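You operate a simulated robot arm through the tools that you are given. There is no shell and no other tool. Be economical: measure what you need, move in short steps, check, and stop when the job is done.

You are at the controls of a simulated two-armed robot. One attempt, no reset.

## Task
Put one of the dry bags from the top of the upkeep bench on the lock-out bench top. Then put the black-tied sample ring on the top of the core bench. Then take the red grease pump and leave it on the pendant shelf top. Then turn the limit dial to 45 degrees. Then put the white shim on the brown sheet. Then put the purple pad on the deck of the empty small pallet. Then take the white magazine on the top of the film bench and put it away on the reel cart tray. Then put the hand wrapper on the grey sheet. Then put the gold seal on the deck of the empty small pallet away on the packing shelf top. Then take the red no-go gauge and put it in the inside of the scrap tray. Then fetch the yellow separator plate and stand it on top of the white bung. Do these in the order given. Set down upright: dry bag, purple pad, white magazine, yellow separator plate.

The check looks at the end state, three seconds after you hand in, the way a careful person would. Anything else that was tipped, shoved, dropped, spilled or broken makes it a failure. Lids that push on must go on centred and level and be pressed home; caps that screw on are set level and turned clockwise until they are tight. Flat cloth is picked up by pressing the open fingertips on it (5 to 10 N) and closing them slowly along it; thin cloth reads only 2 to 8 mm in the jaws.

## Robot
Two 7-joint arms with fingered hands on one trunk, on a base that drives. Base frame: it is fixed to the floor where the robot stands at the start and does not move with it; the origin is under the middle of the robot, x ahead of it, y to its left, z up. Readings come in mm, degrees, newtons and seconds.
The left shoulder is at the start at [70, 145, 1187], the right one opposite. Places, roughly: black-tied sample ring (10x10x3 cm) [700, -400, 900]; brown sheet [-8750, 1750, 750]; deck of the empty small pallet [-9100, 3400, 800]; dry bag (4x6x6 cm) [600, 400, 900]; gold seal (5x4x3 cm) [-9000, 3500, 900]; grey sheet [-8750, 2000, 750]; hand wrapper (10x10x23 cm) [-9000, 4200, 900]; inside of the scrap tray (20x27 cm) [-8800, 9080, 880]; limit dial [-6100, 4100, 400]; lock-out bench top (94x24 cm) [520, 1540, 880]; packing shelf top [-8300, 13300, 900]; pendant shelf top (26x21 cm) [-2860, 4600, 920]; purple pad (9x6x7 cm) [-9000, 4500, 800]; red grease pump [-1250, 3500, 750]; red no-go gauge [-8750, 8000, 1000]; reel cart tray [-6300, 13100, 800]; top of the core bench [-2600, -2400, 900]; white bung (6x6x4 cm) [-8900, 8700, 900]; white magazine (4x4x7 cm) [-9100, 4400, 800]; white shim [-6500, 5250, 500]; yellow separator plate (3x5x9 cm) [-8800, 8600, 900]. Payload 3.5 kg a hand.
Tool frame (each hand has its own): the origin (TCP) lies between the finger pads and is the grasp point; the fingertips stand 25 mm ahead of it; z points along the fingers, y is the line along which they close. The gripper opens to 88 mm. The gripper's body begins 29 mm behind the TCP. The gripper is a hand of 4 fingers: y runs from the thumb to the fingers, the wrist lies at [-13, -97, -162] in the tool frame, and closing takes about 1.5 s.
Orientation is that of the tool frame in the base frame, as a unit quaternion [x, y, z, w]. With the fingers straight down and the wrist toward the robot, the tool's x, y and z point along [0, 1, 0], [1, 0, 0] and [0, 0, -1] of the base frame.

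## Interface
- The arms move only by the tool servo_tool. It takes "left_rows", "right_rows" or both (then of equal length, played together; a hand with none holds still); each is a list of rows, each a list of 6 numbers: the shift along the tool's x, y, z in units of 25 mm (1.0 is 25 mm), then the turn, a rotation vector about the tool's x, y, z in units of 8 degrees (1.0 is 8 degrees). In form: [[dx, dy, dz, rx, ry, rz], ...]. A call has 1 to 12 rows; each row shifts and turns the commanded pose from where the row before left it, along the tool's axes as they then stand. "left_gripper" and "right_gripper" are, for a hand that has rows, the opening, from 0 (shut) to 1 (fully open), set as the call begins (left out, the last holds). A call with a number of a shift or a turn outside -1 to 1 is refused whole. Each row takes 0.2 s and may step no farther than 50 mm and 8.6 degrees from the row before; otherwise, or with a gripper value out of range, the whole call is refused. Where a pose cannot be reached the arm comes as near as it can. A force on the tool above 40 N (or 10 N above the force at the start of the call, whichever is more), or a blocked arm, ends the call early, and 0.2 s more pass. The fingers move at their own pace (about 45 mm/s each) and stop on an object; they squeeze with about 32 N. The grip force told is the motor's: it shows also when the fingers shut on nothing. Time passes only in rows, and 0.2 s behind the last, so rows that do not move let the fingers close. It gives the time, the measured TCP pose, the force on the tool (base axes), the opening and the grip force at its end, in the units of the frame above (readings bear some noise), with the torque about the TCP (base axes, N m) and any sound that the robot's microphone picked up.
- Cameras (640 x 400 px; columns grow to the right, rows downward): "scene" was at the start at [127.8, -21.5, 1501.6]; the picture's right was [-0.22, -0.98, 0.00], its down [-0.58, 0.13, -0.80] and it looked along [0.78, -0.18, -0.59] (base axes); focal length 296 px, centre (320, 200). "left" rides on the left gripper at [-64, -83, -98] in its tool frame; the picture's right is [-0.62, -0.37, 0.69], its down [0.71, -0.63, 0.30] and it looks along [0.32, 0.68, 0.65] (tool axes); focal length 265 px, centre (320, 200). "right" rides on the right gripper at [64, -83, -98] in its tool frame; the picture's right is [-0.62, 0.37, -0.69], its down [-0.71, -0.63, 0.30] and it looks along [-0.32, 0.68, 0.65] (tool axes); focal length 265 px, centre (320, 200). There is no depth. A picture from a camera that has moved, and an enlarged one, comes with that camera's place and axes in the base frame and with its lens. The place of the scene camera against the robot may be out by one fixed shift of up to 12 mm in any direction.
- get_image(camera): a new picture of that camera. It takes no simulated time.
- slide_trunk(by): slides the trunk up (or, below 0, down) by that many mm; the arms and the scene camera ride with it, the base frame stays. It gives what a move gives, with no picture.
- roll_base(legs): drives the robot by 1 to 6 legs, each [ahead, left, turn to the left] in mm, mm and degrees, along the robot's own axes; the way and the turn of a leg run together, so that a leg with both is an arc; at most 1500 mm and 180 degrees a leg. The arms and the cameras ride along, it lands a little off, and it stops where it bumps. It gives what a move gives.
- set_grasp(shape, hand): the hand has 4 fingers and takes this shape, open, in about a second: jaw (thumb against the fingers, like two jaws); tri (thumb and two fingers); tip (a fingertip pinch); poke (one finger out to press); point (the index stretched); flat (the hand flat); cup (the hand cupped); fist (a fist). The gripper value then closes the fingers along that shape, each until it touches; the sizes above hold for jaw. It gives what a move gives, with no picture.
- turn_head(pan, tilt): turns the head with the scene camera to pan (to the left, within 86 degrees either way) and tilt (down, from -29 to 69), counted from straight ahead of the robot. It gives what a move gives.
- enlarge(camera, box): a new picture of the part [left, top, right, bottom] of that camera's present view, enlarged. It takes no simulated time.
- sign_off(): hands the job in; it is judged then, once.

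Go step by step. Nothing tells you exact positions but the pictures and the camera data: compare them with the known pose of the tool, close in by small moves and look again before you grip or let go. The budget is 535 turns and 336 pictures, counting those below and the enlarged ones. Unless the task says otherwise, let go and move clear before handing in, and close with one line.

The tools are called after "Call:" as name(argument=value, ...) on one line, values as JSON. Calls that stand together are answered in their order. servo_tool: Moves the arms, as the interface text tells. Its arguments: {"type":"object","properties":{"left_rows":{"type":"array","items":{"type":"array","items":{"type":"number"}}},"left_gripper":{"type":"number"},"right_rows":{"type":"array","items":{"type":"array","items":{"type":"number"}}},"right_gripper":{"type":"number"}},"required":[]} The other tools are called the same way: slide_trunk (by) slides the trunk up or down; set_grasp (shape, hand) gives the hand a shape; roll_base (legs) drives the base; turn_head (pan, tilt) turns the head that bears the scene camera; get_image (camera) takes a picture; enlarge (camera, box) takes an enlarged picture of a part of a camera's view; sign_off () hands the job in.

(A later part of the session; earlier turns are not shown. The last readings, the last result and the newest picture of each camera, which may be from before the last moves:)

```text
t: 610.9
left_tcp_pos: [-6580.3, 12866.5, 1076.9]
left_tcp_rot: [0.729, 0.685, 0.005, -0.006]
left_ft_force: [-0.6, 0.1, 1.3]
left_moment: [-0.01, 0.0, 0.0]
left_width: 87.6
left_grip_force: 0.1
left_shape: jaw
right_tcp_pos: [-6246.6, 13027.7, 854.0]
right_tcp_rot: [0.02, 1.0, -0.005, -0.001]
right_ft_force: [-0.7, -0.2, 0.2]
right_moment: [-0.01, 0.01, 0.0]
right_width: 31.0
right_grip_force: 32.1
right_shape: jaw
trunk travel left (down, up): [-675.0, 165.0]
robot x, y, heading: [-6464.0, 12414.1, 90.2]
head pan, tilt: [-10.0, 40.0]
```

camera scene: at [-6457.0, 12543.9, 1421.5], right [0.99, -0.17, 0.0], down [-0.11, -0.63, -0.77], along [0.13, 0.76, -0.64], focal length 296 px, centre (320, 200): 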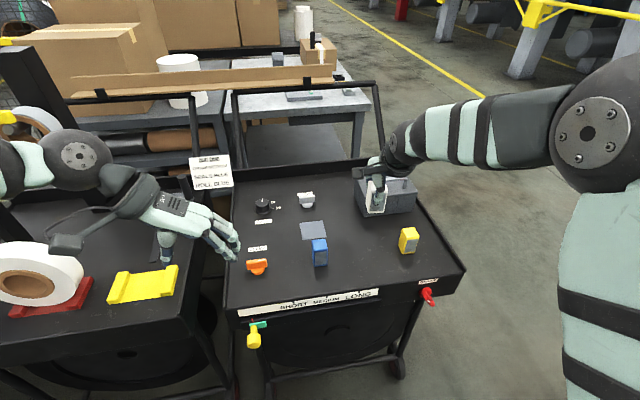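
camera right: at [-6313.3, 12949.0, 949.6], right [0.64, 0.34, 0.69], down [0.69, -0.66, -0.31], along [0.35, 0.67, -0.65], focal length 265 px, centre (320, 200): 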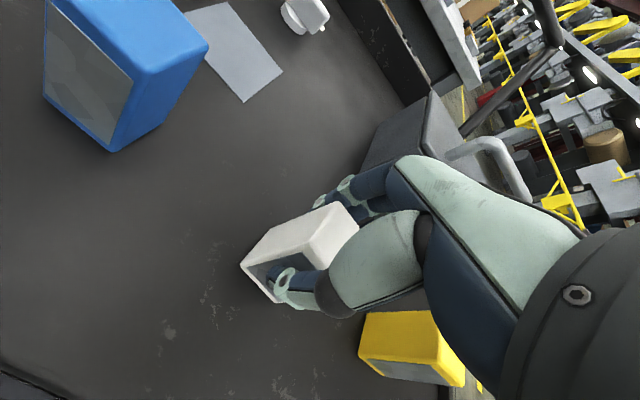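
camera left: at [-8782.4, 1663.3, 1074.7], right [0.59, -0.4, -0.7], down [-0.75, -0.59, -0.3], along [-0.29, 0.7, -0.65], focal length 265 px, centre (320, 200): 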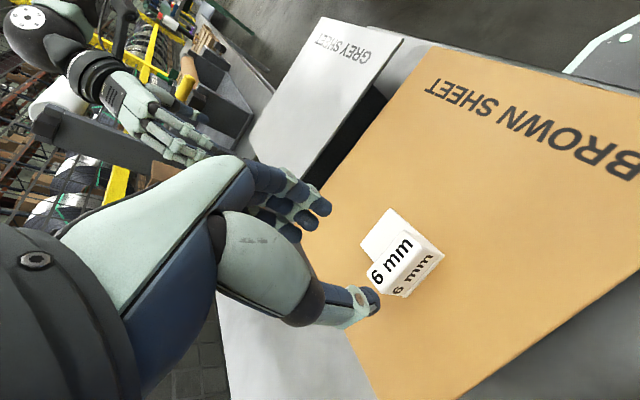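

It rests lightly now. Opening and lifting away.

Call:
servo_tool(right_rows=[[0, 0, 0.03, 0, 0, 0], [0, 0, 0, 0, 0, 0], [0, 0, 0, 0, 0, 0], [0, 0, 0, 0, 0, 0], [0, 0, 0, 0, 0, 0]], right_gripper=0.8)

Call:
servo_tool(right_rows=[[0, 0, -0.4, 0, 0, 0], [0, 0, -0.8, 0, 0, 0], [0, 0, -1, 0, 0, 0], [0, 0, -1, 0, 0, 0], [0, 0, -1, 0, 0, 0], [0, 0, -1, 0, 0, 0], [0, 0, -1, 0, 0, 0]])

Call:
get_image(camera="right")

```text
t: 612.1
left_tcp_pos: [-6579.8, 12864.6, 1076.7]
left_tcp_rot: [0.729, 0.684, 0.005, -0.006]
left_ft_force: [-0.1, -0.1, -0.4]
left_moment: [0.01, 0.0, -0.01]
left_width: 87.7
left_grip_force: 0.0
left_shape: jaw
right_tcp_pos: [-6247.1, 13027.7, 852.5]
right_tcp_rot: [0.02, 1.0, -0.006, -0.001]
right_ft_force: [0.2, -0.1, 0.2]
right_moment: [-0.03, 0.06, 0.01]
right_width: 70.0
right_grip_force: 0.1
right_shape: jaw
trunk travel left (down, up): [-675.0, 165.0]
robot x, y, heading: [-6464.8, 12414.3, 90.2]
head pan, tilt: [-10.0, 40.0]
```

```text
t: 613.7
left_tcp_pos: [-6580.5, 12865.7, 1075.9]
left_tcp_rot: [0.729, 0.684, 0.005, -0.005]
left_ft_force: [-0.4, -0.9, 0.5]
left_moment: [0.0, -0.02, -0.03]
left_width: 87.9
left_grip_force: 0.1
left_shape: jaw
right_tcp_pos: [-6246.1, 13029.8, 1009.5]
right_tcp_rot: [0.019, 1.0, -0.004, -0.001]
right_ft_force: [1.2, 0.1, -0.9]
right_moment: [0.01, 0.01, -0.01]
right_width: 70.2
right_grip_force: 0.0
right_shape: jaw
trunk travel left (down, up): [-675.0, 165.0]
robot x, y, heading: [-6465.3, 12414.7, 90.2]
head pan, tilt: [-10.0, 40.0]
```

```text
142 pictures are left
camera right: at [-6313.9, 12951.8, 1107.8], right [0.64, 0.35, 0.69], down [0.69, -0.66, -0.3], along [0.35, 0.66, -0.66], focal length 265 px, centre (320, 200)
```

right: 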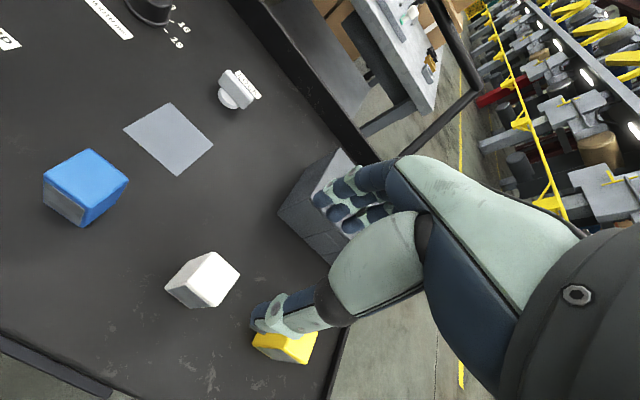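

The magazine stands on the reel cart tray. Next the hand wrapper: I'll back off, turn west and drive south again.

Call:
roll_base(legs=[[-500, 0, 0], [0, 0, 90], [1250, 0, 0]])

Call:
roll_base(legs=[[0, 1500, 0], [0, 1500, 0]])

```text
t: 626.3
left_tcp_pos: [-8173.6, 11771.1, 1077.1]
left_tcp_rot: [0.014, 1.0, 0.0, -0.008]
left_ft_force: [1.1, -0.5, 0.3]
left_moment: [-0.01, 0.02, 0.01]
left_width: 87.6
left_grip_force: 0.1
left_shape: jaw
right_tcp_pos: [-8348.4, 12099.3, 1008.5]
right_tcp_rot: [-0.705, 0.709, -0.005, 0.003]
right_ft_force: [0.7, -0.4, -0.6]
right_moment: [0.0, 0.03, 0.01]
right_width: 70.1
right_grip_force: 0.1
right_shape: jaw
trunk travel left (down, up): [-675.0, 165.0]
robot x, y, heading: [-7725.9, 11903.5, -178.1]
head pan, tilt: [-10.0, 40.0]
```

```text
t: 640.8
left_tcp_pos: [-8060.3, 8776.5, 1076.4]
left_tcp_rot: [0.008, 1.0, 0.001, -0.008]
left_ft_force: [0.0, -0.1, 0.3]
left_moment: [0.0, 0.04, 0.0]
left_width: 88.0
left_grip_force: 0.0
left_shape: jaw
right_tcp_pos: [-8238.9, 9101.4, 1007.6]
right_tcp_rot: [0.709, -0.705, 0.004, -0.003]
right_ft_force: [-0.8, 0.0, 0.1]
right_moment: [-0.01, -0.02, -0.01]
right_width: 70.2
right_grip_force: 0.0
right_shape: jaw
trunk travel left (down, up): [-675.0, 165.0]
robot x, y, heading: [-7615.2, 8916.3, -177.1]
head pan, tilt: [-10.0, 40.0]
```

Call:
turn_head(pan=10, tilt=30)

Call:
get_image(camera="scene")

Call:
roll_base(legs=[[0, 0, -2.9], [80, 1500, 0], [0, 1400, 0]])

```text
t: 641.6
left_tcp_pos: [-8060.5, 8776.4, 1077.9]
left_tcp_rot: [0.009, 1.0, 0.0, -0.008]
left_ft_force: [0.4, -0.1, -0.3]
left_moment: [-0.01, -0.01, 0.0]
left_width: 88.0
left_grip_force: 0.1
left_shape: jaw
right_tcp_pos: [-8239.9, 9102.3, 1008.2]
right_tcp_rot: [0.709, -0.705, 0.004, -0.003]
right_ft_force: [0.0, 0.7, 0.1]
right_moment: [0.0, 0.01, -0.02]
right_width: 69.8
right_grip_force: 0.1
right_shape: jaw
trunk travel left (down, up): [-675.0, 165.0]
robot x, y, heading: [-7613.8, 8911.1, -177.3]
head pan, tilt: [10.0, 30.0]
```

```text
141 pictures are left
camera scene: at [-7759.8, 8888.6, 1436.6], right [-0.22, 0.98, 0.0], down [0.49, 0.11, -0.87], along [-0.84, -0.19, -0.5], focal length 296 px, centre (320, 200)
```

scene: 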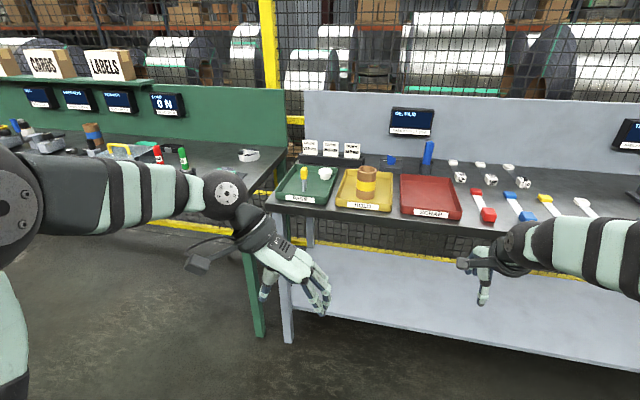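

```text
refused: leg 2 is longer than a leg can be; nothing moved
```

Useful view: green, yellow and red (scrap) trays with the gauges are here for later. Continuing south.

Call:
roll_base(legs=[[0, 0, -2.9], [80, 1450, 0], [0, 1400, 0]])

Call:
roll_base(legs=[[0, 200, 0]])

```text
t: 655.7
left_tcp_pos: [-8058.7, 5934.4, 1076.1]
left_tcp_rot: [0.002, 1.0, 0.0, -0.008]
left_ft_force: [-0.6, -0.1, -0.5]
left_moment: [-0.01, 0.05, -0.02]
left_width: 87.6
left_grip_force: 0.1
left_shape: jaw
right_tcp_pos: [-8241.4, 6259.2, 1007.9]
right_tcp_rot: [0.715, -0.699, 0.004, -0.003]
right_ft_force: [-0.8, 0.9, -0.6]
right_moment: [-0.01, 0.01, -0.02]
right_width: 70.0
right_grip_force: 0.1
right_shape: jaw
trunk travel left (down, up): [-675.0, 165.0]
robot x, y, heading: [-7617.1, 6076.2, -176.6]
head pan, tilt: [10.0, 30.0]
```

```text
t: 657.3
left_tcp_pos: [-8043.2, 5735.1, 1077.1]
left_tcp_rot: [0.001, 1.0, -0.001, -0.008]
left_ft_force: [-0.4, 0.3, -0.8]
left_moment: [0.02, -0.02, 0.0]
left_width: 87.7
left_grip_force: 0.2
left_shape: jaw
right_tcp_pos: [-8230.1, 6057.8, 1008.4]
right_tcp_rot: [0.715, -0.699, 0.004, -0.002]
right_ft_force: [-0.5, 0.5, 0.1]
right_moment: [-0.02, 0.0, 0.0]
right_width: 70.5
right_grip_force: 0.2
right_shape: jaw
trunk travel left (down, up): [-675.0, 165.0]
robot x, y, heading: [-7603.6, 5876.2, -176.4]
head pan, tilt: [10.0, 30.0]
```

Call:
roll_base(legs=[[0, 0, -3.6], [570, 0, 0], [0, 1300, 0]])

Call:
turn_head(pan=15, tilt=35)

Call:
get_image(camera="scene")

```text
t: 667.2
left_tcp_pos: [-8616.9, 4455.5, 1076.5]
left_tcp_rot: [0.034, 0.999, 0.0, -0.007]
left_ft_force: [0.2, -0.3, 0.5]
left_moment: [0.01, -0.03, -0.01]
left_width: 87.7
left_grip_force: 0.0
left_shape: jaw
right_tcp_pos: [-8781.2, 4788.6, 1007.2]
right_tcp_rot: [-0.692, 0.722, -0.005, 0.003]
right_ft_force: [-0.3, 0.1, -0.2]
right_moment: [-0.01, 0.0, 0.01]
right_width: 70.4
right_grip_force: 0.2
right_shape: jaw
trunk travel left (down, up): [-675.0, 165.0]
robot x, y, heading: [-8164.1, 4567.1, 179.9]
head pan, tilt: [10.0, 30.0]
```

```text
t: 667.9
left_tcp_pos: [-8619.0, 4455.8, 1076.7]
left_tcp_rot: [0.035, 0.999, 0.0, -0.008]
left_ft_force: [-0.7, -0.3, -0.4]
left_moment: [0.0, -0.02, 0.0]
left_width: 87.8
left_grip_force: 0.0
left_shape: jaw
right_tcp_pos: [-8783.2, 4789.2, 1008.3]
right_tcp_rot: [-0.691, 0.723, -0.005, 0.003]
right_ft_force: [-0.7, 0.0, 0.4]
right_moment: [-0.02, 0.0, 0.01]
right_width: 70.1
right_grip_force: 0.0
right_shape: jaw
trunk travel left (down, up): [-675.0, 165.0]
robot x, y, heading: [-8165.4, 4566.7, 179.9]
head pan, tilt: [15.0, 35.0]
```

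```text
140 pictures are left
camera scene: at [-8308.5, 4544.8, 1428.8], right [-0.26, 0.97, 0.0], down [0.55, 0.15, -0.82], along [-0.79, -0.21, -0.57], focal length 296 px, centre (320, 200)
```

scene: 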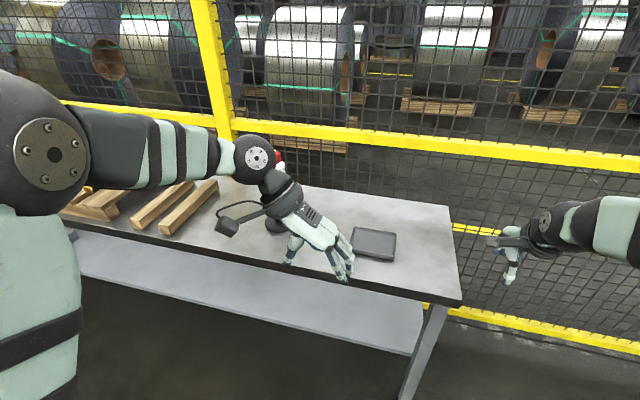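

Call:
roll_base(legs=[[0, 565, 0]])

Call:
turn_head(pan=-8, tilt=30)

Call:
get_image(camera="scene")

Call:
get_image(camera="right")

```text
t: 671.1
left_tcp_pos: [-8621.3, 3885.7, 1077.6]
left_tcp_rot: [0.037, 0.999, 0.001, -0.008]
left_ft_force: [0.6, 0.1, -0.1]
left_moment: [-0.04, 0.01, 0.03]
left_width: 87.7
left_grip_force: 0.0
left_shape: jaw
right_tcp_pos: [-8783.4, 4220.8, 1007.2]
right_tcp_rot: [-0.69, 0.724, -0.005, 0.002]
right_ft_force: [-0.6, -0.8, -0.5]
right_moment: [-0.01, 0.02, -0.02]
right_width: 70.1
right_grip_force: 0.0
right_shape: jaw
trunk travel left (down, up): [-675.0, 165.0]
robot x, y, heading: [-8169.5, 3994.6, 179.8]
head pan, tilt: [15.0, 35.0]
```

```text
t: 672.0
left_tcp_pos: [-8621.1, 3885.6, 1077.0]
left_tcp_rot: [0.037, 0.999, 0.001, -0.008]
left_ft_force: [-0.2, 0.2, 0.1]
left_moment: [-0.03, -0.05, -0.01]
left_width: 87.5
left_grip_force: 0.0
left_shape: jaw
right_tcp_pos: [-8783.4, 4219.9, 1008.4]
right_tcp_rot: [-0.689, 0.725, -0.003, 0.003]
right_ft_force: [0.5, -0.2, 0.1]
right_moment: [0.02, -0.01, 0.01]
right_width: 70.1
right_grip_force: 0.1
right_shape: jaw
trunk travel left (down, up): [-675.0, 165.0]
robot x, y, heading: [-8175.9, 4000.0, 179.5]
head pan, tilt: [-8.0, 30.0]
```

```text
139 pictures are left
camera scene: at [-8315.6, 4008.3, 1436.6], right [0.15, 0.99, 0.0], down [0.49, -0.07, -0.87], along [-0.86, 0.13, -0.5], focal length 296 px, centre (320, 200)
```

scene: 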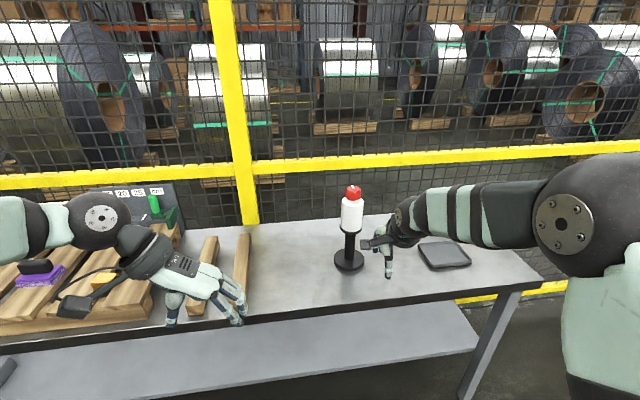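

```text
138 pictures are left
camera right: at [-8704.1, 4153.7, 1107.0], right [-0.34, 0.64, 0.69], down [0.67, 0.68, -0.3], along [-0.66, 0.36, -0.66], focal length 265 px, centre (320, 200)
```

right: 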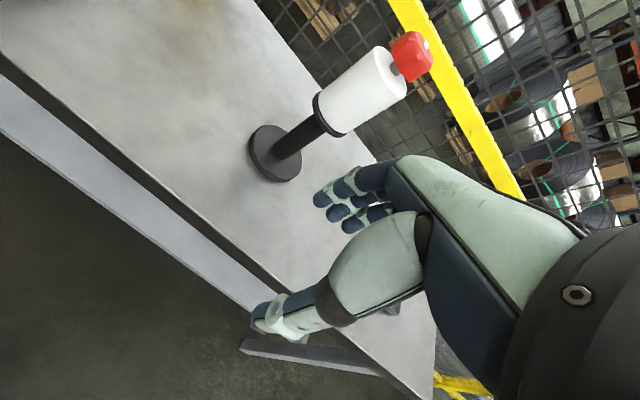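

The wrapper has a base disc, a black handle, a white roll and a red knob on top; it stands at about [-9016, 4211], knob centre near z 1035. I'll raise the right hand and drive ahead so it comes over the knob.

Call:
servo_tool(right_rows=[[0, 0, -1, 0, 0, 0], [0, 0, -1, 0, 0, 0], [0, 0, -1, 0, 0, 0], [0, 0, -1, 0, 0, 0], [0, 0, -0.6, 0, 0, 0]], right_gripper=1)

Call:
roll_base(legs=[[190, 0, 0.4]])

Call:
get_image(camera="right")

Call:
get_image(camera="scene")

```text
t: 673.2
left_tcp_pos: [-8621.1, 3885.7, 1076.6]
left_tcp_rot: [0.036, 0.999, 0.0, -0.008]
left_ft_force: [0.9, 0.4, -0.9]
left_moment: [0.01, 0.04, 0.02]
left_width: 87.9
left_grip_force: 0.0
left_shape: jaw
right_tcp_pos: [-8784.3, 4221.8, 1122.9]
right_tcp_rot: [-0.689, 0.725, -0.005, 0.003]
right_ft_force: [0.3, 0.1, 0.2]
right_moment: [0.02, 0.02, 0.02]
right_width: 87.6
right_grip_force: 0.0
right_shape: jaw
trunk travel left (down, up): [-675.0, 165.0]
robot x, y, heading: [-8169.0, 3995.1, 179.4]
head pan, tilt: [-8.0, 30.0]
```

```text
t: 674.7
left_tcp_pos: [-8806.3, 3881.7, 1078.0]
left_tcp_rot: [0.033, 0.999, 0.001, -0.009]
left_ft_force: [-0.3, -0.9, -0.6]
left_moment: [-0.01, -0.02, -0.02]
left_width: 87.7
left_grip_force: 0.0
left_shape: jaw
right_tcp_pos: [-8972.5, 4216.0, 1123.8]
right_tcp_rot: [-0.693, 0.721, -0.004, 0.003]
right_ft_force: [-0.4, -0.3, 0.4]
right_moment: [0.02, 0.01, 0.02]
right_width: 87.6
right_grip_force: 0.0
right_shape: jaw
trunk travel left (down, up): [-675.0, 165.0]
robot x, y, heading: [-8356.2, 3998.9, -179.9]
head pan, tilt: [-8.0, 30.0]
```

```text
137 pictures are left
camera right: at [-8892.4, 4150.5, 1222.7], right [-0.35, 0.64, 0.69], down [0.66, 0.69, -0.3], along [-0.66, 0.35, -0.66], focal length 265 px, centre (320, 200)
```

right: 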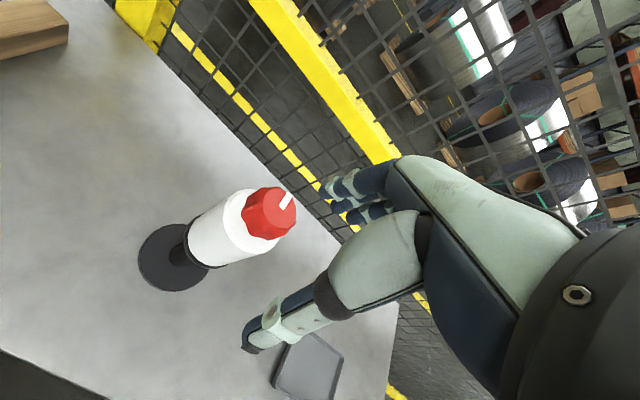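

```text
136 pictures are left
camera scene: at [-8501.1, 4007.8, 1436.9], right [0.14, 0.99, 0.0], down [0.49, -0.07, -0.87], along [-0.86, 0.12, -0.5], focal length 296 px, centre (320, 200)
```

scene: 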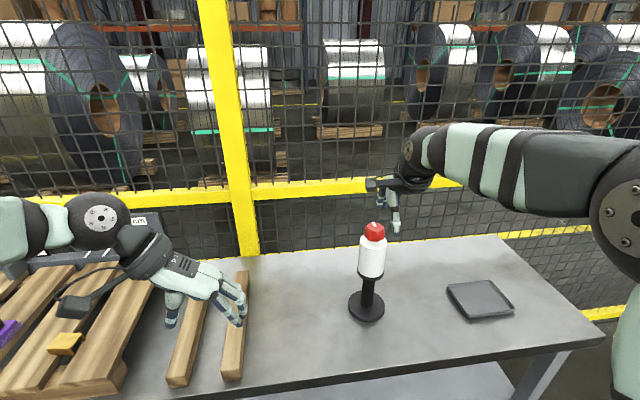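

The knob's centre is at [-9023, 4211, 1034]. I'll centre above it and lower partway.

Call:
servo_tool(right_rows=[[0.1, 0.7, 0, 0, 0, 0], [0.1, 0.7, 0, 0, 0, 0], [0.08, 0.6, 0, 0, 0, 0], [0, 0, 0.6, 0, 0, 0], [0, 0, 0.4, 0, 0, 0], [0, 0, 0, 0, 0, 0]])

Call:
get_image(camera="right")

Call:
enlarge(camera="scene", box=[310, 160, 470, 330])

```text
t: 676.1
left_tcp_pos: [-8808.1, 3882.0, 1076.7]
left_tcp_rot: [0.033, 0.999, 0.001, -0.008]
left_ft_force: [0.1, -0.6, -0.9]
left_moment: [0.0, -0.02, 0.02]
left_width: 87.6
left_grip_force: 0.0
left_shape: jaw
right_tcp_pos: [-9023.7, 4209.7, 1097.7]
right_tcp_rot: [-0.692, 0.722, -0.004, 0.002]
right_ft_force: [-0.6, -0.4, -0.4]
right_moment: [-0.01, 0.01, -0.01]
right_width: 87.4
right_grip_force: 0.0
right_shape: jaw
trunk travel left (down, up): [-675.0, 165.0]
robot x, y, heading: [-8356.0, 3998.8, -180.0]
head pan, tilt: [-8.0, 30.0]
```

```text
135 pictures are left
camera right: at [-8943.4, 4144.3, 1195.6], right [-0.35, 0.64, 0.69], down [0.66, 0.69, -0.3], along [-0.66, 0.35, -0.66], focal length 265 px, centre (320, 200)
```

right: 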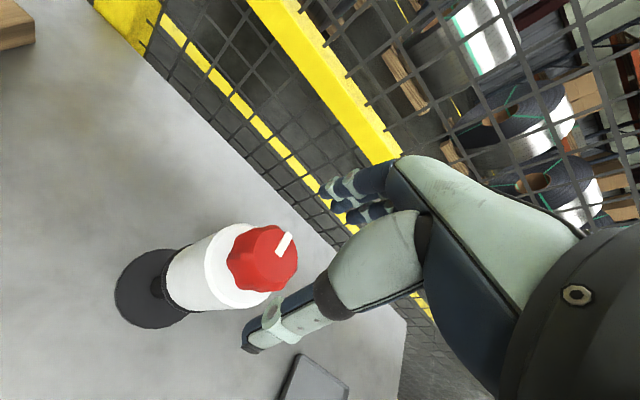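

```text
2.35 times, centred on (390, 245) of scene
camera zoom: at [-8503.2, 4007.8, 1436.6], right [0.14, 0.99, 0.0], down [0.5, -0.07, -0.87], along [-0.86, 0.12, -0.5], focal length 697 px, centre (155, 94)
```

zoom: 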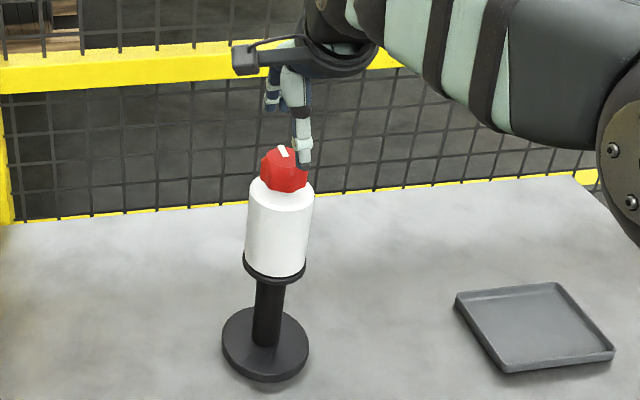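

Well aligned. I'll lower to z ≈ 1041 around the knob.

Call:
servo_tool(right_rows=[[0, -0.05, 0.6, 0, 0, 0], [0, 0, 0.6, 0, 0, 0], [0, 0, 0.6, 0, 0, 0], [0, 0, 0.45, 0, 0, 0], [0, 0, 0, 0, 0, 0]])

Call:
get_image(camera="right")

```text
t: 677.3
left_tcp_pos: [-8808.5, 3881.2, 1076.4]
left_tcp_rot: [0.032, 0.999, 0.0, -0.008]
left_ft_force: [-0.5, 0.0, -0.2]
left_moment: [-0.01, 0.01, 0.01]
left_width: 88.0
left_grip_force: 0.0
left_shape: jaw
right_tcp_pos: [-9022.4, 4211.0, 1040.6]
right_tcp_rot: [-0.692, 0.722, -0.005, 0.003]
right_ft_force: [0.2, 0.6, -0.2]
right_moment: [0.03, 0.0, 0.02]
right_width: 88.0
right_grip_force: 0.1
right_shape: jaw
trunk travel left (down, up): [-675.0, 165.0]
robot x, y, heading: [-8354.3, 3998.8, -179.9]
head pan, tilt: [-8.0, 30.0]
```

```text
133 pictures are left
camera right: at [-8942.4, 4145.4, 1140.9], right [-0.35, 0.64, 0.69], down [0.66, 0.69, -0.3], along [-0.66, 0.35, -0.66], focal length 265 px, centre (320, 200)
```

right: 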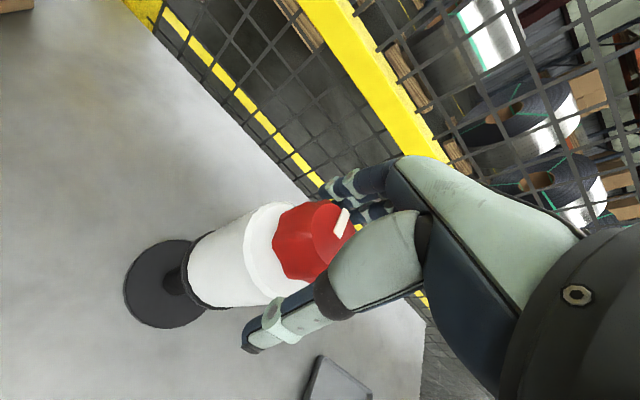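

Call:
servo_tool(right_rows=[[0, 0, 0, 0, 0, 0], [0, 0, 0, 0, 0, 0], [0, 0, 0, 0, 0, 0], [0, 0, 0, 0, 0, 0], [0, 0, 0, 0, 0, 0], [0, 0, 0, 0, 0, 0], [0, 0, 0, 0, 0, 0]], right_gripper=0)

Call:
servo_tool(right_rows=[[0, 0, -0.3, 0, 0, 0], [0, 0, -0.5, 0, 0, 0], [0, 0, 0, 0, 0, 0]])

Call:
get_image(camera="right")

Call:
get_image(camera="scene")

```text
t: 678.9
left_tcp_pos: [-8807.8, 3882.6, 1075.9]
left_tcp_rot: [0.033, 0.999, 0.001, -0.008]
left_ft_force: [-0.2, 1.3, -0.1]
left_moment: [0.01, 0.02, -0.03]
left_width: 87.5
left_grip_force: 0.1
left_shape: jaw
right_tcp_pos: [-9022.9, 4211.2, 1041.9]
right_tcp_rot: [-0.692, 0.722, -0.004, 0.003]
right_ft_force: [1.2, 0.4, 0.7]
right_moment: [0.0, -0.02, 0.01]
right_width: 37.5
right_grip_force: 31.8
right_shape: jaw
trunk travel left (down, up): [-675.0, 165.0]
robot x, y, heading: [-8358.7, 3996.6, -179.9]
head pan, tilt: [-8.0, 30.0]
```

```text
t: 679.7
left_tcp_pos: [-8809.8, 3881.7, 1077.3]
left_tcp_rot: [0.032, 0.999, 0.0, -0.008]
left_ft_force: [0.3, -0.1, -0.9]
left_moment: [0.0, 0.03, 0.0]
left_width: 87.7
left_grip_force: 0.1
left_shape: jaw
right_tcp_pos: [-9024.5, 4212.6, 1062.0]
right_tcp_rot: [-0.692, 0.722, -0.005, 0.003]
right_ft_force: [0.1, -0.1, -6.1]
right_moment: [0.0, -0.06, 0.01]
right_width: 37.5
right_grip_force: 31.6
right_shape: jaw
trunk travel left (down, up): [-675.0, 165.0]
robot x, y, heading: [-8353.4, 3996.5, -179.9]
head pan, tilt: [-8.0, 30.0]
```

```text
132 pictures are left
camera right: at [-8944.8, 4146.3, 1160.9], right [-0.35, 0.64, 0.69], down [0.66, 0.69, -0.3], along [-0.66, 0.35, -0.66], focal length 265 px, centre (320, 200)
```

right: 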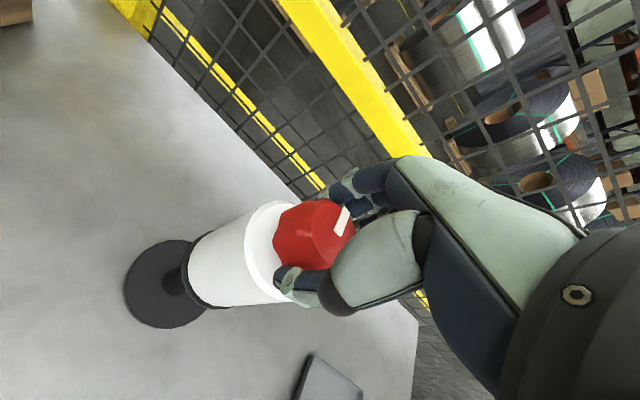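

```text
131 pictures are left
camera scene: at [-8505.0, 4008.4, 1436.4], right [0.14, 0.99, 0.0], down [0.5, -0.07, -0.87], along [-0.86, 0.12, -0.5], focal length 296 px, centre (320, 200)
```

scene: 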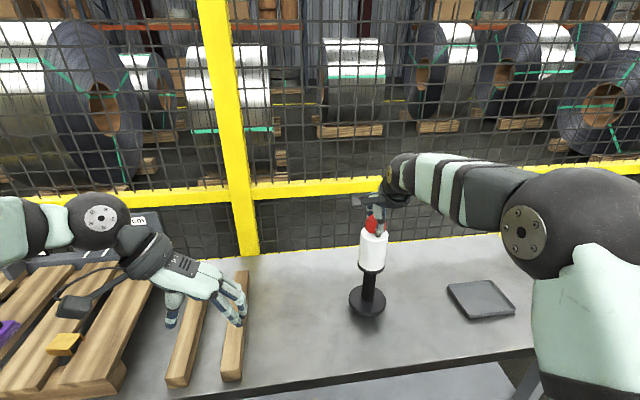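

The wrapper is held by its knob (about 6 N). I'll raise the trunk so its base clears everything, back off, and slide left to the grey sheet.

Call:
slide_trunk(by=140)

Call:
roll_base(legs=[[-190, 0, 0], [0, 1100, 0]])

Call:
roll_base(legs=[[0, 1000, 0]])

Call:
turn_head(pan=-10, tilt=45)

Call:
get_image(camera="scene")

```text
t: 681.4
left_tcp_pos: [-8808.9, 3883.4, 1217.0]
left_tcp_rot: [0.032, 0.999, 0.0, -0.007]
left_ft_force: [-0.3, 0.0, -0.2]
left_moment: [0.01, -0.04, 0.0]
left_width: 88.0
left_grip_force: 0.2
left_shape: jaw
right_tcp_pos: [-9023.2, 4212.7, 1203.1]
right_tcp_rot: [-0.692, 0.722, -0.005, 0.004]
right_ft_force: [0.0, -0.1, -7.0]
right_moment: [-0.02, 0.0, -0.04]
right_width: 37.7
right_grip_force: 32.6
right_shape: jaw
trunk travel left (down, up): [-815.0, 25.0]
robot x, y, heading: [-8352.2, 3999.1, -179.9]
head pan, tilt: [-8.0, 30.0]
```

```text
t: 688.2
left_tcp_pos: [-8622.9, 2787.6, 1215.8]
left_tcp_rot: [0.035, 0.999, -0.001, -0.007]
left_ft_force: [-0.7, -0.1, 0.0]
left_moment: [0.0, -0.02, 0.0]
left_width: 87.8
left_grip_force: 0.1
left_shape: jaw
right_tcp_pos: [-8836.0, 3119.8, 1201.8]
right_tcp_rot: [-0.691, 0.723, -0.006, 0.003]
right_ft_force: [-0.2, 0.6, -7.0]
right_moment: [-0.02, 0.0, 0.0]
right_width: 37.5
right_grip_force: 31.9
right_shape: jaw
trunk travel left (down, up): [-815.0, 25.0]
robot x, y, heading: [-8169.8, 2902.6, 179.9]
head pan, tilt: [-8.0, 30.0]
```

```text
t: 693.4
left_tcp_pos: [-8618.8, 1780.6, 1215.5]
left_tcp_rot: [0.028, 1.0, 0.0, -0.007]
left_ft_force: [-0.2, 0.2, 0.1]
left_moment: [-0.01, 0.06, -0.03]
left_width: 87.5
left_grip_force: 0.0
left_shape: jaw
right_tcp_pos: [-8836.8, 2108.9, 1202.9]
right_tcp_rot: [-0.695, 0.719, -0.006, 0.004]
right_ft_force: [-0.6, 1.3, -6.9]
right_moment: [0.04, -0.03, -0.02]
right_width: 37.3
right_grip_force: 31.7
right_shape: jaw
trunk travel left (down, up): [-815.0, 25.0]
robot x, y, heading: [-8165.4, 1900.3, -179.6]
head pan, tilt: [-8.0, 30.0]
```

```text
t: 694.1
left_tcp_pos: [-8618.1, 1779.5, 1215.7]
left_tcp_rot: [0.028, 1.0, 0.0, -0.006]
left_ft_force: [-0.1, 0.4, 0.5]
left_moment: [0.03, 0.04, 0.03]
left_width: 87.4
left_grip_force: 0.0
left_shape: jaw
right_tcp_pos: [-8836.3, 2108.4, 1202.5]
right_tcp_rot: [-0.695, 0.719, -0.005, 0.003]
right_ft_force: [0.7, 0.4, -6.5]
right_moment: [0.02, -0.06, -0.03]
right_width: 37.6
right_grip_force: 32.2
right_shape: jaw
trunk travel left (down, up): [-815.0, 25.0]
robot x, y, heading: [-8164.0, 1899.9, -179.6]
head pan, tilt: [-10.0, 45.0]
```

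```text
130 pictures are left
camera scene: at [-8305.6, 1910.8, 1553.9], right [0.16, 0.99, 0.0], down [0.7, -0.12, -0.71], along [-0.7, 0.12, -0.71], focal length 296 px, centre (320, 200)
```

scene: 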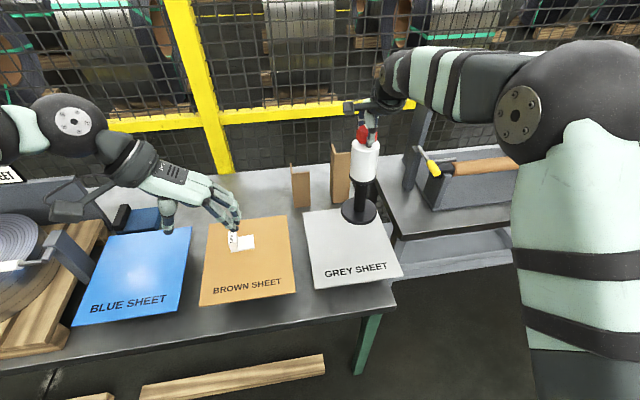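

The wrapper hangs above the grey sheet. I'll centre it a bit and lower it close to the sheet.

Call:
servo_tool(right_rows=[[0.22, -0.4, 0, 0, 0, 0], [0.22, -0.4, 0.3, 0, 0, 0], [0, 0, 0.6, 0, 0, 0], [0, 0, 0.6, 0, 0, 0], [0, 0, 0.6, 0, 0, 0], [0, 0, 0.3, 0, 0, 0], [0, 0, 0, 0, 0, 0]])

Call:
enlarge(camera="scene", box=[270, 110, 450, 300])

```text
t: 695.7
left_tcp_pos: [-8619.1, 1781.3, 1215.7]
left_tcp_rot: [0.028, 1.0, 0.001, -0.007]
left_ft_force: [-0.2, 0.3, -0.1]
left_moment: [0.0, 0.02, -0.01]
left_width: 87.7
left_grip_force: 0.1
left_shape: jaw
right_tcp_pos: [-8816.1, 2097.1, 1141.8]
right_tcp_rot: [-0.695, 0.719, -0.005, 0.003]
right_ft_force: [0.6, -0.1, -7.3]
right_moment: [-0.01, -0.02, 0.02]
right_width: 37.5
right_grip_force: 31.7
right_shape: jaw
trunk travel left (down, up): [-815.0, 25.0]
robot x, y, heading: [-8165.9, 1903.1, -179.3]
head pan, tilt: [-10.0, 45.0]
```

```text
2.11 times, centred on (360, 205) of scene
camera zoom: at [-8305.6, 1910.8, 1553.8], right [0.16, 0.99, 0.0], down [0.7, -0.12, -0.71], along [-0.7, 0.12, -0.71], focal length 624 px, centre (236, 190)
```

zoom: 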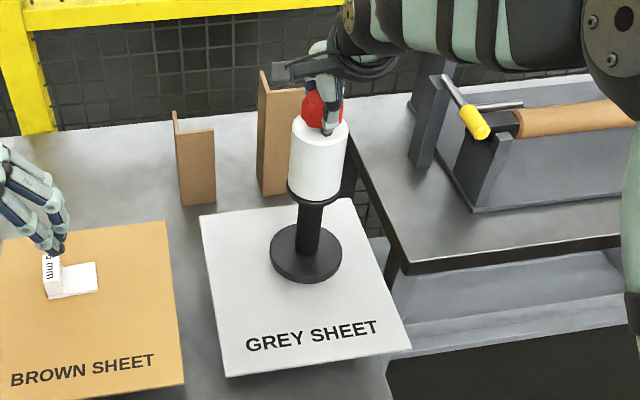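

Call:
servo_tool(right_rows=[[0, 0, 0.2, 0, 0, 0], [0, 0, 0.2, 0, 0, 0], [0, 0, 0.1, 0, 0, 0], [0, 0, 0.1, 0, 0, 0], [0, 0, 0, 0, 0, 0]])

Call:
servo_tool(right_rows=[[0, 0, 0.1, 0, 0, 0], [0, 0, 0.1, 0, 0, 0], [0, 0, 0.1, 0, 0, 0]])

```text
t: 696.9
left_tcp_pos: [-8619.2, 1779.2, 1215.9]
left_tcp_rot: [0.028, 1.0, 0.0, -0.007]
left_ft_force: [0.3, -0.7, -0.7]
left_moment: [-0.03, -0.03, 0.01]
left_width: 87.5
left_grip_force: 0.1
left_shape: jaw
right_tcp_pos: [-8817.6, 2097.0, 1126.9]
right_tcp_rot: [-0.695, 0.719, -0.005, 0.003]
right_ft_force: [0.3, 0.2, -7.1]
right_moment: [0.02, -0.01, 0.01]
right_width: 37.8
right_grip_force: 32.4
right_shape: jaw
trunk travel left (down, up): [-815.0, 25.0]
robot x, y, heading: [-8166.4, 1897.2, -179.5]
head pan, tilt: [-10.0, 45.0]
```

```text
t: 697.7
left_tcp_pos: [-8618.2, 1780.1, 1215.9]
left_tcp_rot: [0.029, 1.0, 0.0, -0.007]
left_ft_force: [0.2, 0.3, 0.4]
left_moment: [0.01, 0.01, -0.02]
left_width: 87.7
left_grip_force: 0.0
left_shape: jaw
right_tcp_pos: [-8816.5, 2099.9, 1119.7]
right_tcp_rot: [-0.695, 0.719, -0.005, 0.003]
right_ft_force: [-0.2, 0.1, -7.3]
right_moment: [0.0, -0.05, -0.02]
right_width: 37.7
right_grip_force: 32.0
right_shape: jaw
trunk travel left (down, up): [-815.0, 25.0]
robot x, y, heading: [-8167.3, 1901.0, -179.4]
head pan, tilt: [-10.0, 45.0]
```

Call:
servo_tool(right_rows=[[0, 0, 0.1, 0, 0, 0], [0, 0, 0.1, 0, 0, 0], [0, 0, 0.1, 0, 0, 0], [0, 0, 0.1, 0, 0, 0]])

Call:
servo_tool(right_rows=[[0, 0, 0.1, 0, 0, 0], [0, 0, 0.1, 0, 0, 0], [0, 0, 0.1, 0, 0, 0]])

Call:
enlarge(camera="scene", box=[270, 110, 450, 300])

```text
t: 698.7
left_tcp_pos: [-8613.7, 1781.2, 1218.2]
left_tcp_rot: [0.028, 1.0, 0.001, -0.01]
left_ft_force: [0.1, 0.1, 0.2]
left_moment: [0.0, 0.01, 0.0]
left_width: 87.7
left_grip_force: 0.0
left_shape: jaw
right_tcp_pos: [-8812.1, 2097.3, 1113.0]
right_tcp_rot: [-0.695, 0.719, -0.003, 0.003]
right_ft_force: [0.9, 0.4, 2.2]
right_moment: [-0.1, -0.04, -0.03]
right_width: 36.9
right_grip_force: 32.0
right_shape: jaw
trunk travel left (down, up): [-815.0, 25.0]
robot x, y, heading: [-8166.6, 1899.5, -179.5]
head pan, tilt: [-10.0, 45.0]
```

```text
t: 699.5
left_tcp_pos: [-8611.2, 1779.2, 1219.3]
left_tcp_rot: [0.028, 1.0, 0.0, -0.01]
left_ft_force: [-0.7, -0.2, -1.2]
left_moment: [0.04, 0.03, 0.0]
left_width: 87.8
left_grip_force: 0.0
left_shape: jaw
right_tcp_pos: [-8812.8, 2095.1, 1110.9]
right_tcp_rot: [-0.695, 0.719, 0.001, -0.003]
right_ft_force: [1.2, 6.0, 28.5]
right_moment: [-0.06, 0.53, -0.08]
right_width: 36.4
right_grip_force: 31.7
right_shape: jaw
trunk travel left (down, up): [-815.0, 25.0]
robot x, y, heading: [-8166.1, 1897.9, -179.3]
head pan, tilt: [-10.0, 45.0]
```

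```text
2.11 times, centred on (360, 205) of scene
camera zoom: at [-8296.6, 1910.2, 1555.0], right [0.16, 0.99, 0.0], down [0.69, -0.12, -0.71], along [-0.7, 0.12, -0.7], focal length 624 px, centre (236, 190)
```

zoom: 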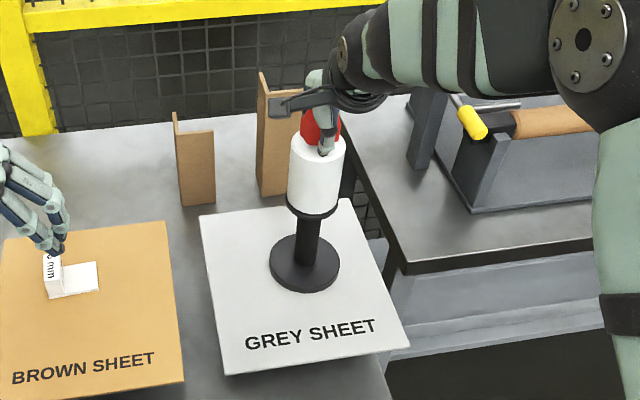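

The base is on the sheet. I'll relieve about 9 mm of command and check the force.

Call:
servo_tool(right_rows=[[0, 0, -0.2, 0, 0, 0], [0, 0, -0.15, 0, 0, 0], [0, 0, 0, 0, 0, 0]])

```text
t: 700.3
left_tcp_pos: [-8614.1, 1780.6, 1217.4]
left_tcp_rot: [0.028, 1.0, 0.0, -0.009]
left_ft_force: [-0.6, -0.2, -0.9]
left_moment: [-0.02, -0.02, 0.03]
left_width: 87.6
left_grip_force: 0.1
left_shape: jaw
right_tcp_pos: [-8811.6, 2095.3, 1110.9]
right_tcp_rot: [-0.696, 0.718, -0.005, 0.005]
right_ft_force: [1.0, 1.5, 7.2]
right_moment: [-0.12, 0.48, 0.0]
right_width: 36.3
right_grip_force: 31.7
right_shape: jaw
trunk travel left (down, up): [-815.0, 25.0]
robot x, y, heading: [-8167.8, 1898.2, -179.4]
head pan, tilt: [-10.0, 45.0]
```

Good. Opening the hand, then lifting off.

Call:
servo_tool(right_rows=[[0, 0, -0.06, 0, 0, 0], [0, 0, 0, 0, 0, 0], [0, 0, 0, 0, 0, 0], [0, 0, 0, 0, 0, 0], [0, 0, 0, 0, 0, 0]], right_gripper=0.85)

Call:
servo_tool(right_rows=[[0, 0, -0.4, 0, 0, 0], [0, 0, -0.8, 0, 0, 0], [0, 0, -0.8, 0, 0, 0], [0, 0, -0.6, 0, 0, 0], [0, 0, 0, 0, 0, 0]])

Call:
get_image(camera="scene")

```text
t: 701.5
left_tcp_pos: [-8616.0, 1779.6, 1217.5]
left_tcp_rot: [0.028, 1.0, 0.001, -0.008]
left_ft_force: [0.5, 0.6, -1.1]
left_moment: [0.03, -0.02, 0.02]
left_width: 87.9
left_grip_force: 0.0
left_shape: jaw
right_tcp_pos: [-8814.6, 2096.2, 1114.1]
right_tcp_rot: [-0.695, 0.719, -0.004, 0.003]
right_ft_force: [0.1, -0.4, -0.7]
right_moment: [-0.01, -0.05, -0.01]
right_width: 74.5
right_grip_force: 0.1
right_shape: jaw
trunk travel left (down, up): [-815.0, 25.0]
robot x, y, heading: [-8166.5, 1902.3, -179.4]
head pan, tilt: [-10.0, 45.0]
```

```text
t: 702.7
left_tcp_pos: [-8616.9, 1779.9, 1216.6]
left_tcp_rot: [0.029, 1.0, 0.0, -0.007]
left_ft_force: [-0.1, 0.7, -0.5]
left_moment: [0.01, -0.02, -0.04]
left_width: 87.5
left_grip_force: 0.1
left_shape: jaw
right_tcp_pos: [-8815.7, 2095.5, 1177.1]
right_tcp_rot: [-0.696, 0.718, -0.004, 0.003]
right_ft_force: [-0.1, -1.0, 0.3]
right_moment: [0.01, 0.01, -0.03]
right_width: 74.7
right_grip_force: 0.1
right_shape: jaw
trunk travel left (down, up): [-815.0, 25.0]
robot x, y, heading: [-8164.7, 1899.7, -179.2]
head pan, tilt: [-10.0, 45.0]
```

```text
127 pictures are left
camera scene: at [-8304.1, 1910.4, 1554.0], right [0.16, 0.99, 0.0], down [0.7, -0.12, -0.71], along [-0.7, 0.12, -0.71], focal length 296 px, centre (320, 200)
```

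scene: 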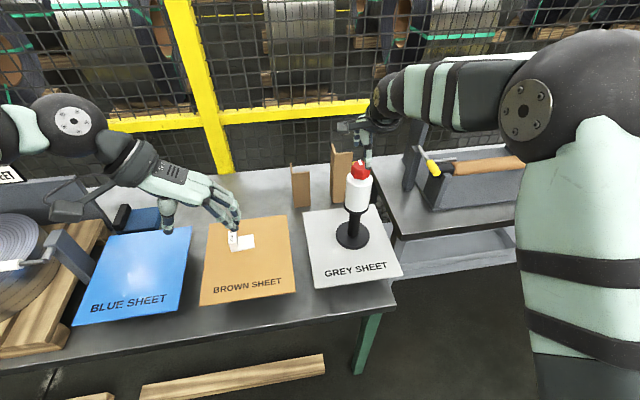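

The wrapper stands on the grey sheet. Next the gold seal on the pallet near [-8948, 3511].

Call:
roll_base(legs=[[0, -1415, -0.7]])

Call:
slide_trunk(by=-140)

Call:
turn_head(pan=-10, tilt=40)

Call:
get_image(camera="scene")

Call:
get_image(camera="right")

```text
t: 710.0
left_tcp_pos: [-8611.7, 3248.5, 1217.4]
left_tcp_rot: [0.043, 0.999, 0.0, -0.008]
left_ft_force: [-0.7, -0.5, -1.0]
left_moment: [0.02, 0.0, -0.01]
left_width: 87.7
left_grip_force: 0.1
left_shape: jaw
right_tcp_pos: [-8800.0, 3571.0, 1178.3]
right_tcp_rot: [-0.684, 0.73, -0.004, 0.003]
right_ft_force: [0.1, -0.3, -0.6]
right_moment: [0.03, 0.01, -0.03]
right_width: 74.7
right_grip_force: 0.2
right_shape: jaw
trunk travel left (down, up): [-815.0, 25.0]
robot x, y, heading: [-8157.1, 3353.7, 179.0]
head pan, tilt: [-10.0, 45.0]
```

```text
t: 711.6
left_tcp_pos: [-8612.9, 3249.3, 1077.6]
left_tcp_rot: [0.043, 0.999, -0.001, -0.009]
left_ft_force: [-0.2, -0.2, 0.1]
left_moment: [0.02, -0.02, 0.01]
left_width: 87.9
left_grip_force: 0.1
left_shape: jaw
right_tcp_pos: [-8798.2, 3571.3, 1035.1]
right_tcp_rot: [-0.684, 0.73, -0.005, 0.003]
right_ft_force: [-0.5, 1.8, 0.0]
right_moment: [0.02, -0.02, 0.05]
right_width: 74.7
right_grip_force: 0.1
right_shape: jaw
trunk travel left (down, up): [-675.0, 165.0]
robot x, y, heading: [-8156.9, 3355.5, 178.7]
head pan, tilt: [-10.0, 45.0]
```

```text
t: 712.3
left_tcp_pos: [-8611.6, 3250.1, 1077.5]
left_tcp_rot: [0.045, 0.999, 0.001, -0.008]
left_ft_force: [-0.1, 0.5, -0.2]
left_moment: [0.01, 0.02, -0.02]
left_width: 87.7
left_grip_force: 0.1
left_shape: jaw
right_tcp_pos: [-8800.9, 3571.3, 1037.5]
right_tcp_rot: [-0.683, 0.73, -0.004, 0.003]
right_ft_force: [0.0, 0.1, 0.7]
right_moment: [-0.02, -0.07, 0.04]
right_width: 74.7
right_grip_force: 0.1
right_shape: jaw
trunk travel left (down, up): [-675.0, 165.0]
robot x, y, heading: [-8157.3, 3354.6, 178.7]
head pan, tilt: [-10.0, 40.0]
```

```text
126 pictures are left
camera scene: at [-8298.4, 3370.0, 1421.2], right [0.19, 0.98, 0.0], down [0.63, -0.13, -0.77], along [-0.75, 0.15, -0.64], focal length 296 px, centre (320, 200)
```

scene: 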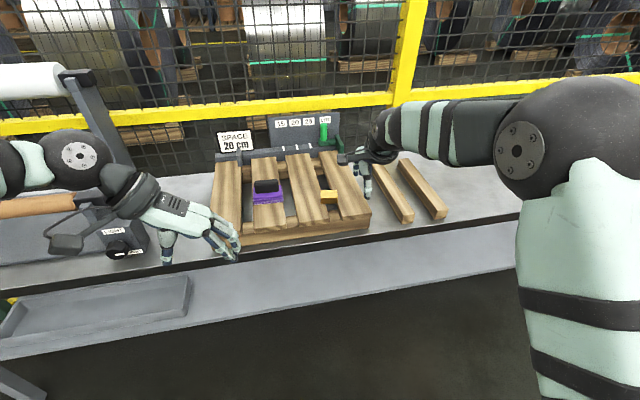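

```text
125 pictures are left
camera right: at [-8721.7, 3503.1, 1135.9], right [-0.34, 0.64, 0.69], down [0.68, 0.67, -0.3], along [-0.65, 0.37, -0.66], focal length 265 px, centre (320, 200)
```

right: 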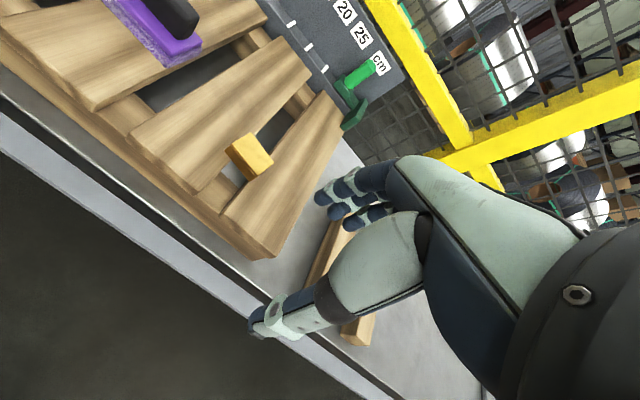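

The gold seal is at about [-8940, 3528], bridging boards 3 and 4. I'll bring the right hand above it.

Call:
roll_base(legs=[[140, 30, 1.3]])

Call:
get_image(camera="right")

Call:
enlarge(camera="scene", box=[240, 130, 400, 260])

```text
t: 713.6
left_tcp_pos: [-8749.0, 3213.1, 1079.5]
left_tcp_rot: [0.035, 0.999, 0.001, -0.008]
left_ft_force: [0.5, 0.1, 0.2]
left_moment: [0.01, 0.02, 0.01]
left_width: 87.6
left_grip_force: 0.1
left_shape: jaw
right_tcp_pos: [-8943.8, 3531.3, 1038.0]
right_tcp_rot: [-0.691, 0.723, -0.004, 0.003]
right_ft_force: [0.4, -0.7, -0.6]
right_moment: [0.01, 0.01, 0.0]
right_width: 74.4
right_grip_force: 0.0
right_shape: jaw
trunk travel left (down, up): [-675.0, 165.0]
robot x, y, heading: [-8299.7, 3329.9, 179.7]
head pan, tilt: [-10.0, 40.0]
```

```text
124 pictures are left
camera right: at [-8863.3, 3465.1, 1137.0], right [-0.35, 0.64, 0.69], down [0.67, 0.68, -0.3], along [-0.66, 0.35, -0.66], focal length 265 px, centre (320, 200)
```

right: 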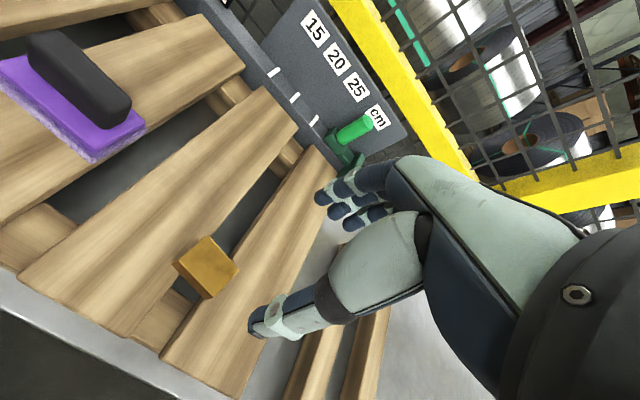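

```text
3.08 times, centred on (320, 195) of scene
camera zoom: at [-8437.4, 3339.8, 1421.5], right [0.18, 0.98, 0.0], down [0.63, -0.11, -0.77], along [-0.75, 0.14, -0.64], focal length 912 px, centre (320, 215)
```

zoom: 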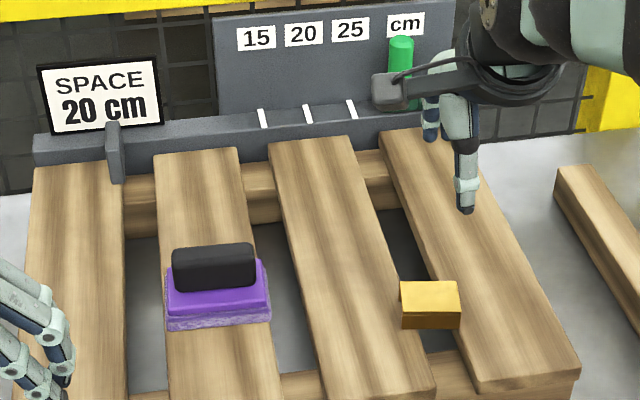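

The seal centre is at [-8955, 3533, 860] with the deck near z 845. I'll lower to z ≈ 905 and look.

Call:
servo_tool(right_rows=[[-0.06, 0.44, 0.5, 0, 0, 0], [0, 0, 0.9, 0, 0, 0], [0, 0, 0.9, 0, 0, 0], [0, 0, 0.9, 0, 0, 0], [0, 0, 0.9, 0, 0, 0], [0, 0, 0.9, 0, 0, 0], [0, 0, 0.3, 0, 0, 0], [0, 0, 0, 0, 0, 0]])

Call:
get_image(camera="right")

Call:
enlarge(camera="scene", box=[280, 150, 400, 250])

```text
t: 715.4
left_tcp_pos: [-8750.5, 3212.1, 1077.4]
left_tcp_rot: [0.036, 0.999, 0.001, -0.008]
left_ft_force: [-0.6, -0.5, 0.5]
left_moment: [0.01, -0.04, -0.03]
left_width: 87.8
left_grip_force: 0.1
left_shape: jaw
right_tcp_pos: [-8955.4, 3532.7, 903.3]
right_tcp_rot: [-0.691, 0.722, -0.005, 0.003]
right_ft_force: [-0.2, 0.0, 0.6]
right_moment: [0.0, 0.0, 0.01]
right_width: 74.7
right_grip_force: 0.0
right_shape: jaw
trunk travel left (down, up): [-675.0, 165.0]
robot x, y, heading: [-8296.8, 3323.9, 179.8]
head pan, tilt: [-10.0, 40.0]
```

```text
122 pictures are left
camera right: at [-8875.2, 3465.7, 1003.1], right [-0.35, 0.64, 0.69], down [0.67, 0.68, -0.3], along [-0.66, 0.35, -0.66], focal length 265 px, centre (320, 200)
```

right: 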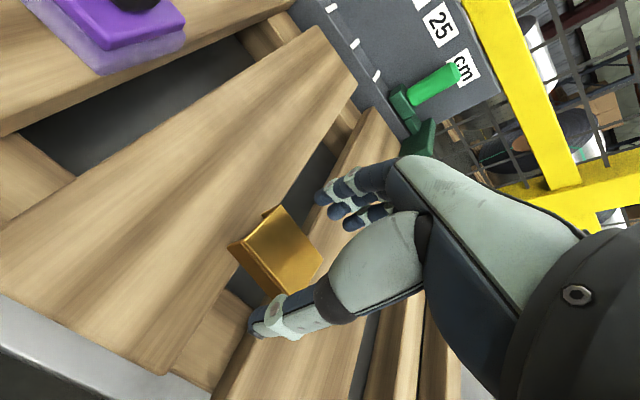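

```text
4.00 times, centred on (340, 200) of scene
camera zoom: at [-8439.4, 3339.3, 1421.3], right [0.18, 0.98, 0.0], down [0.63, -0.11, -0.77], along [-0.75, 0.14, -0.64], focal length 1185 px, centre (240, 200)
```

zoom: 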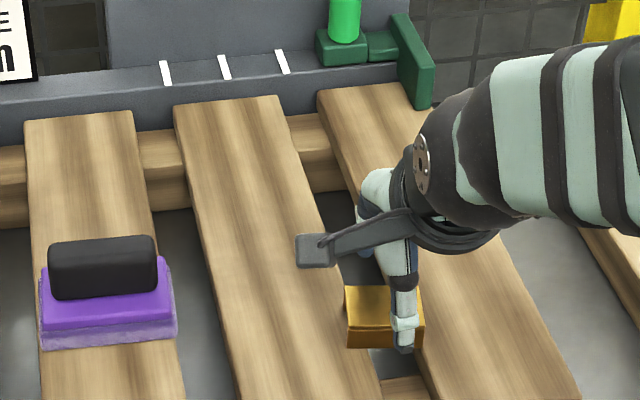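

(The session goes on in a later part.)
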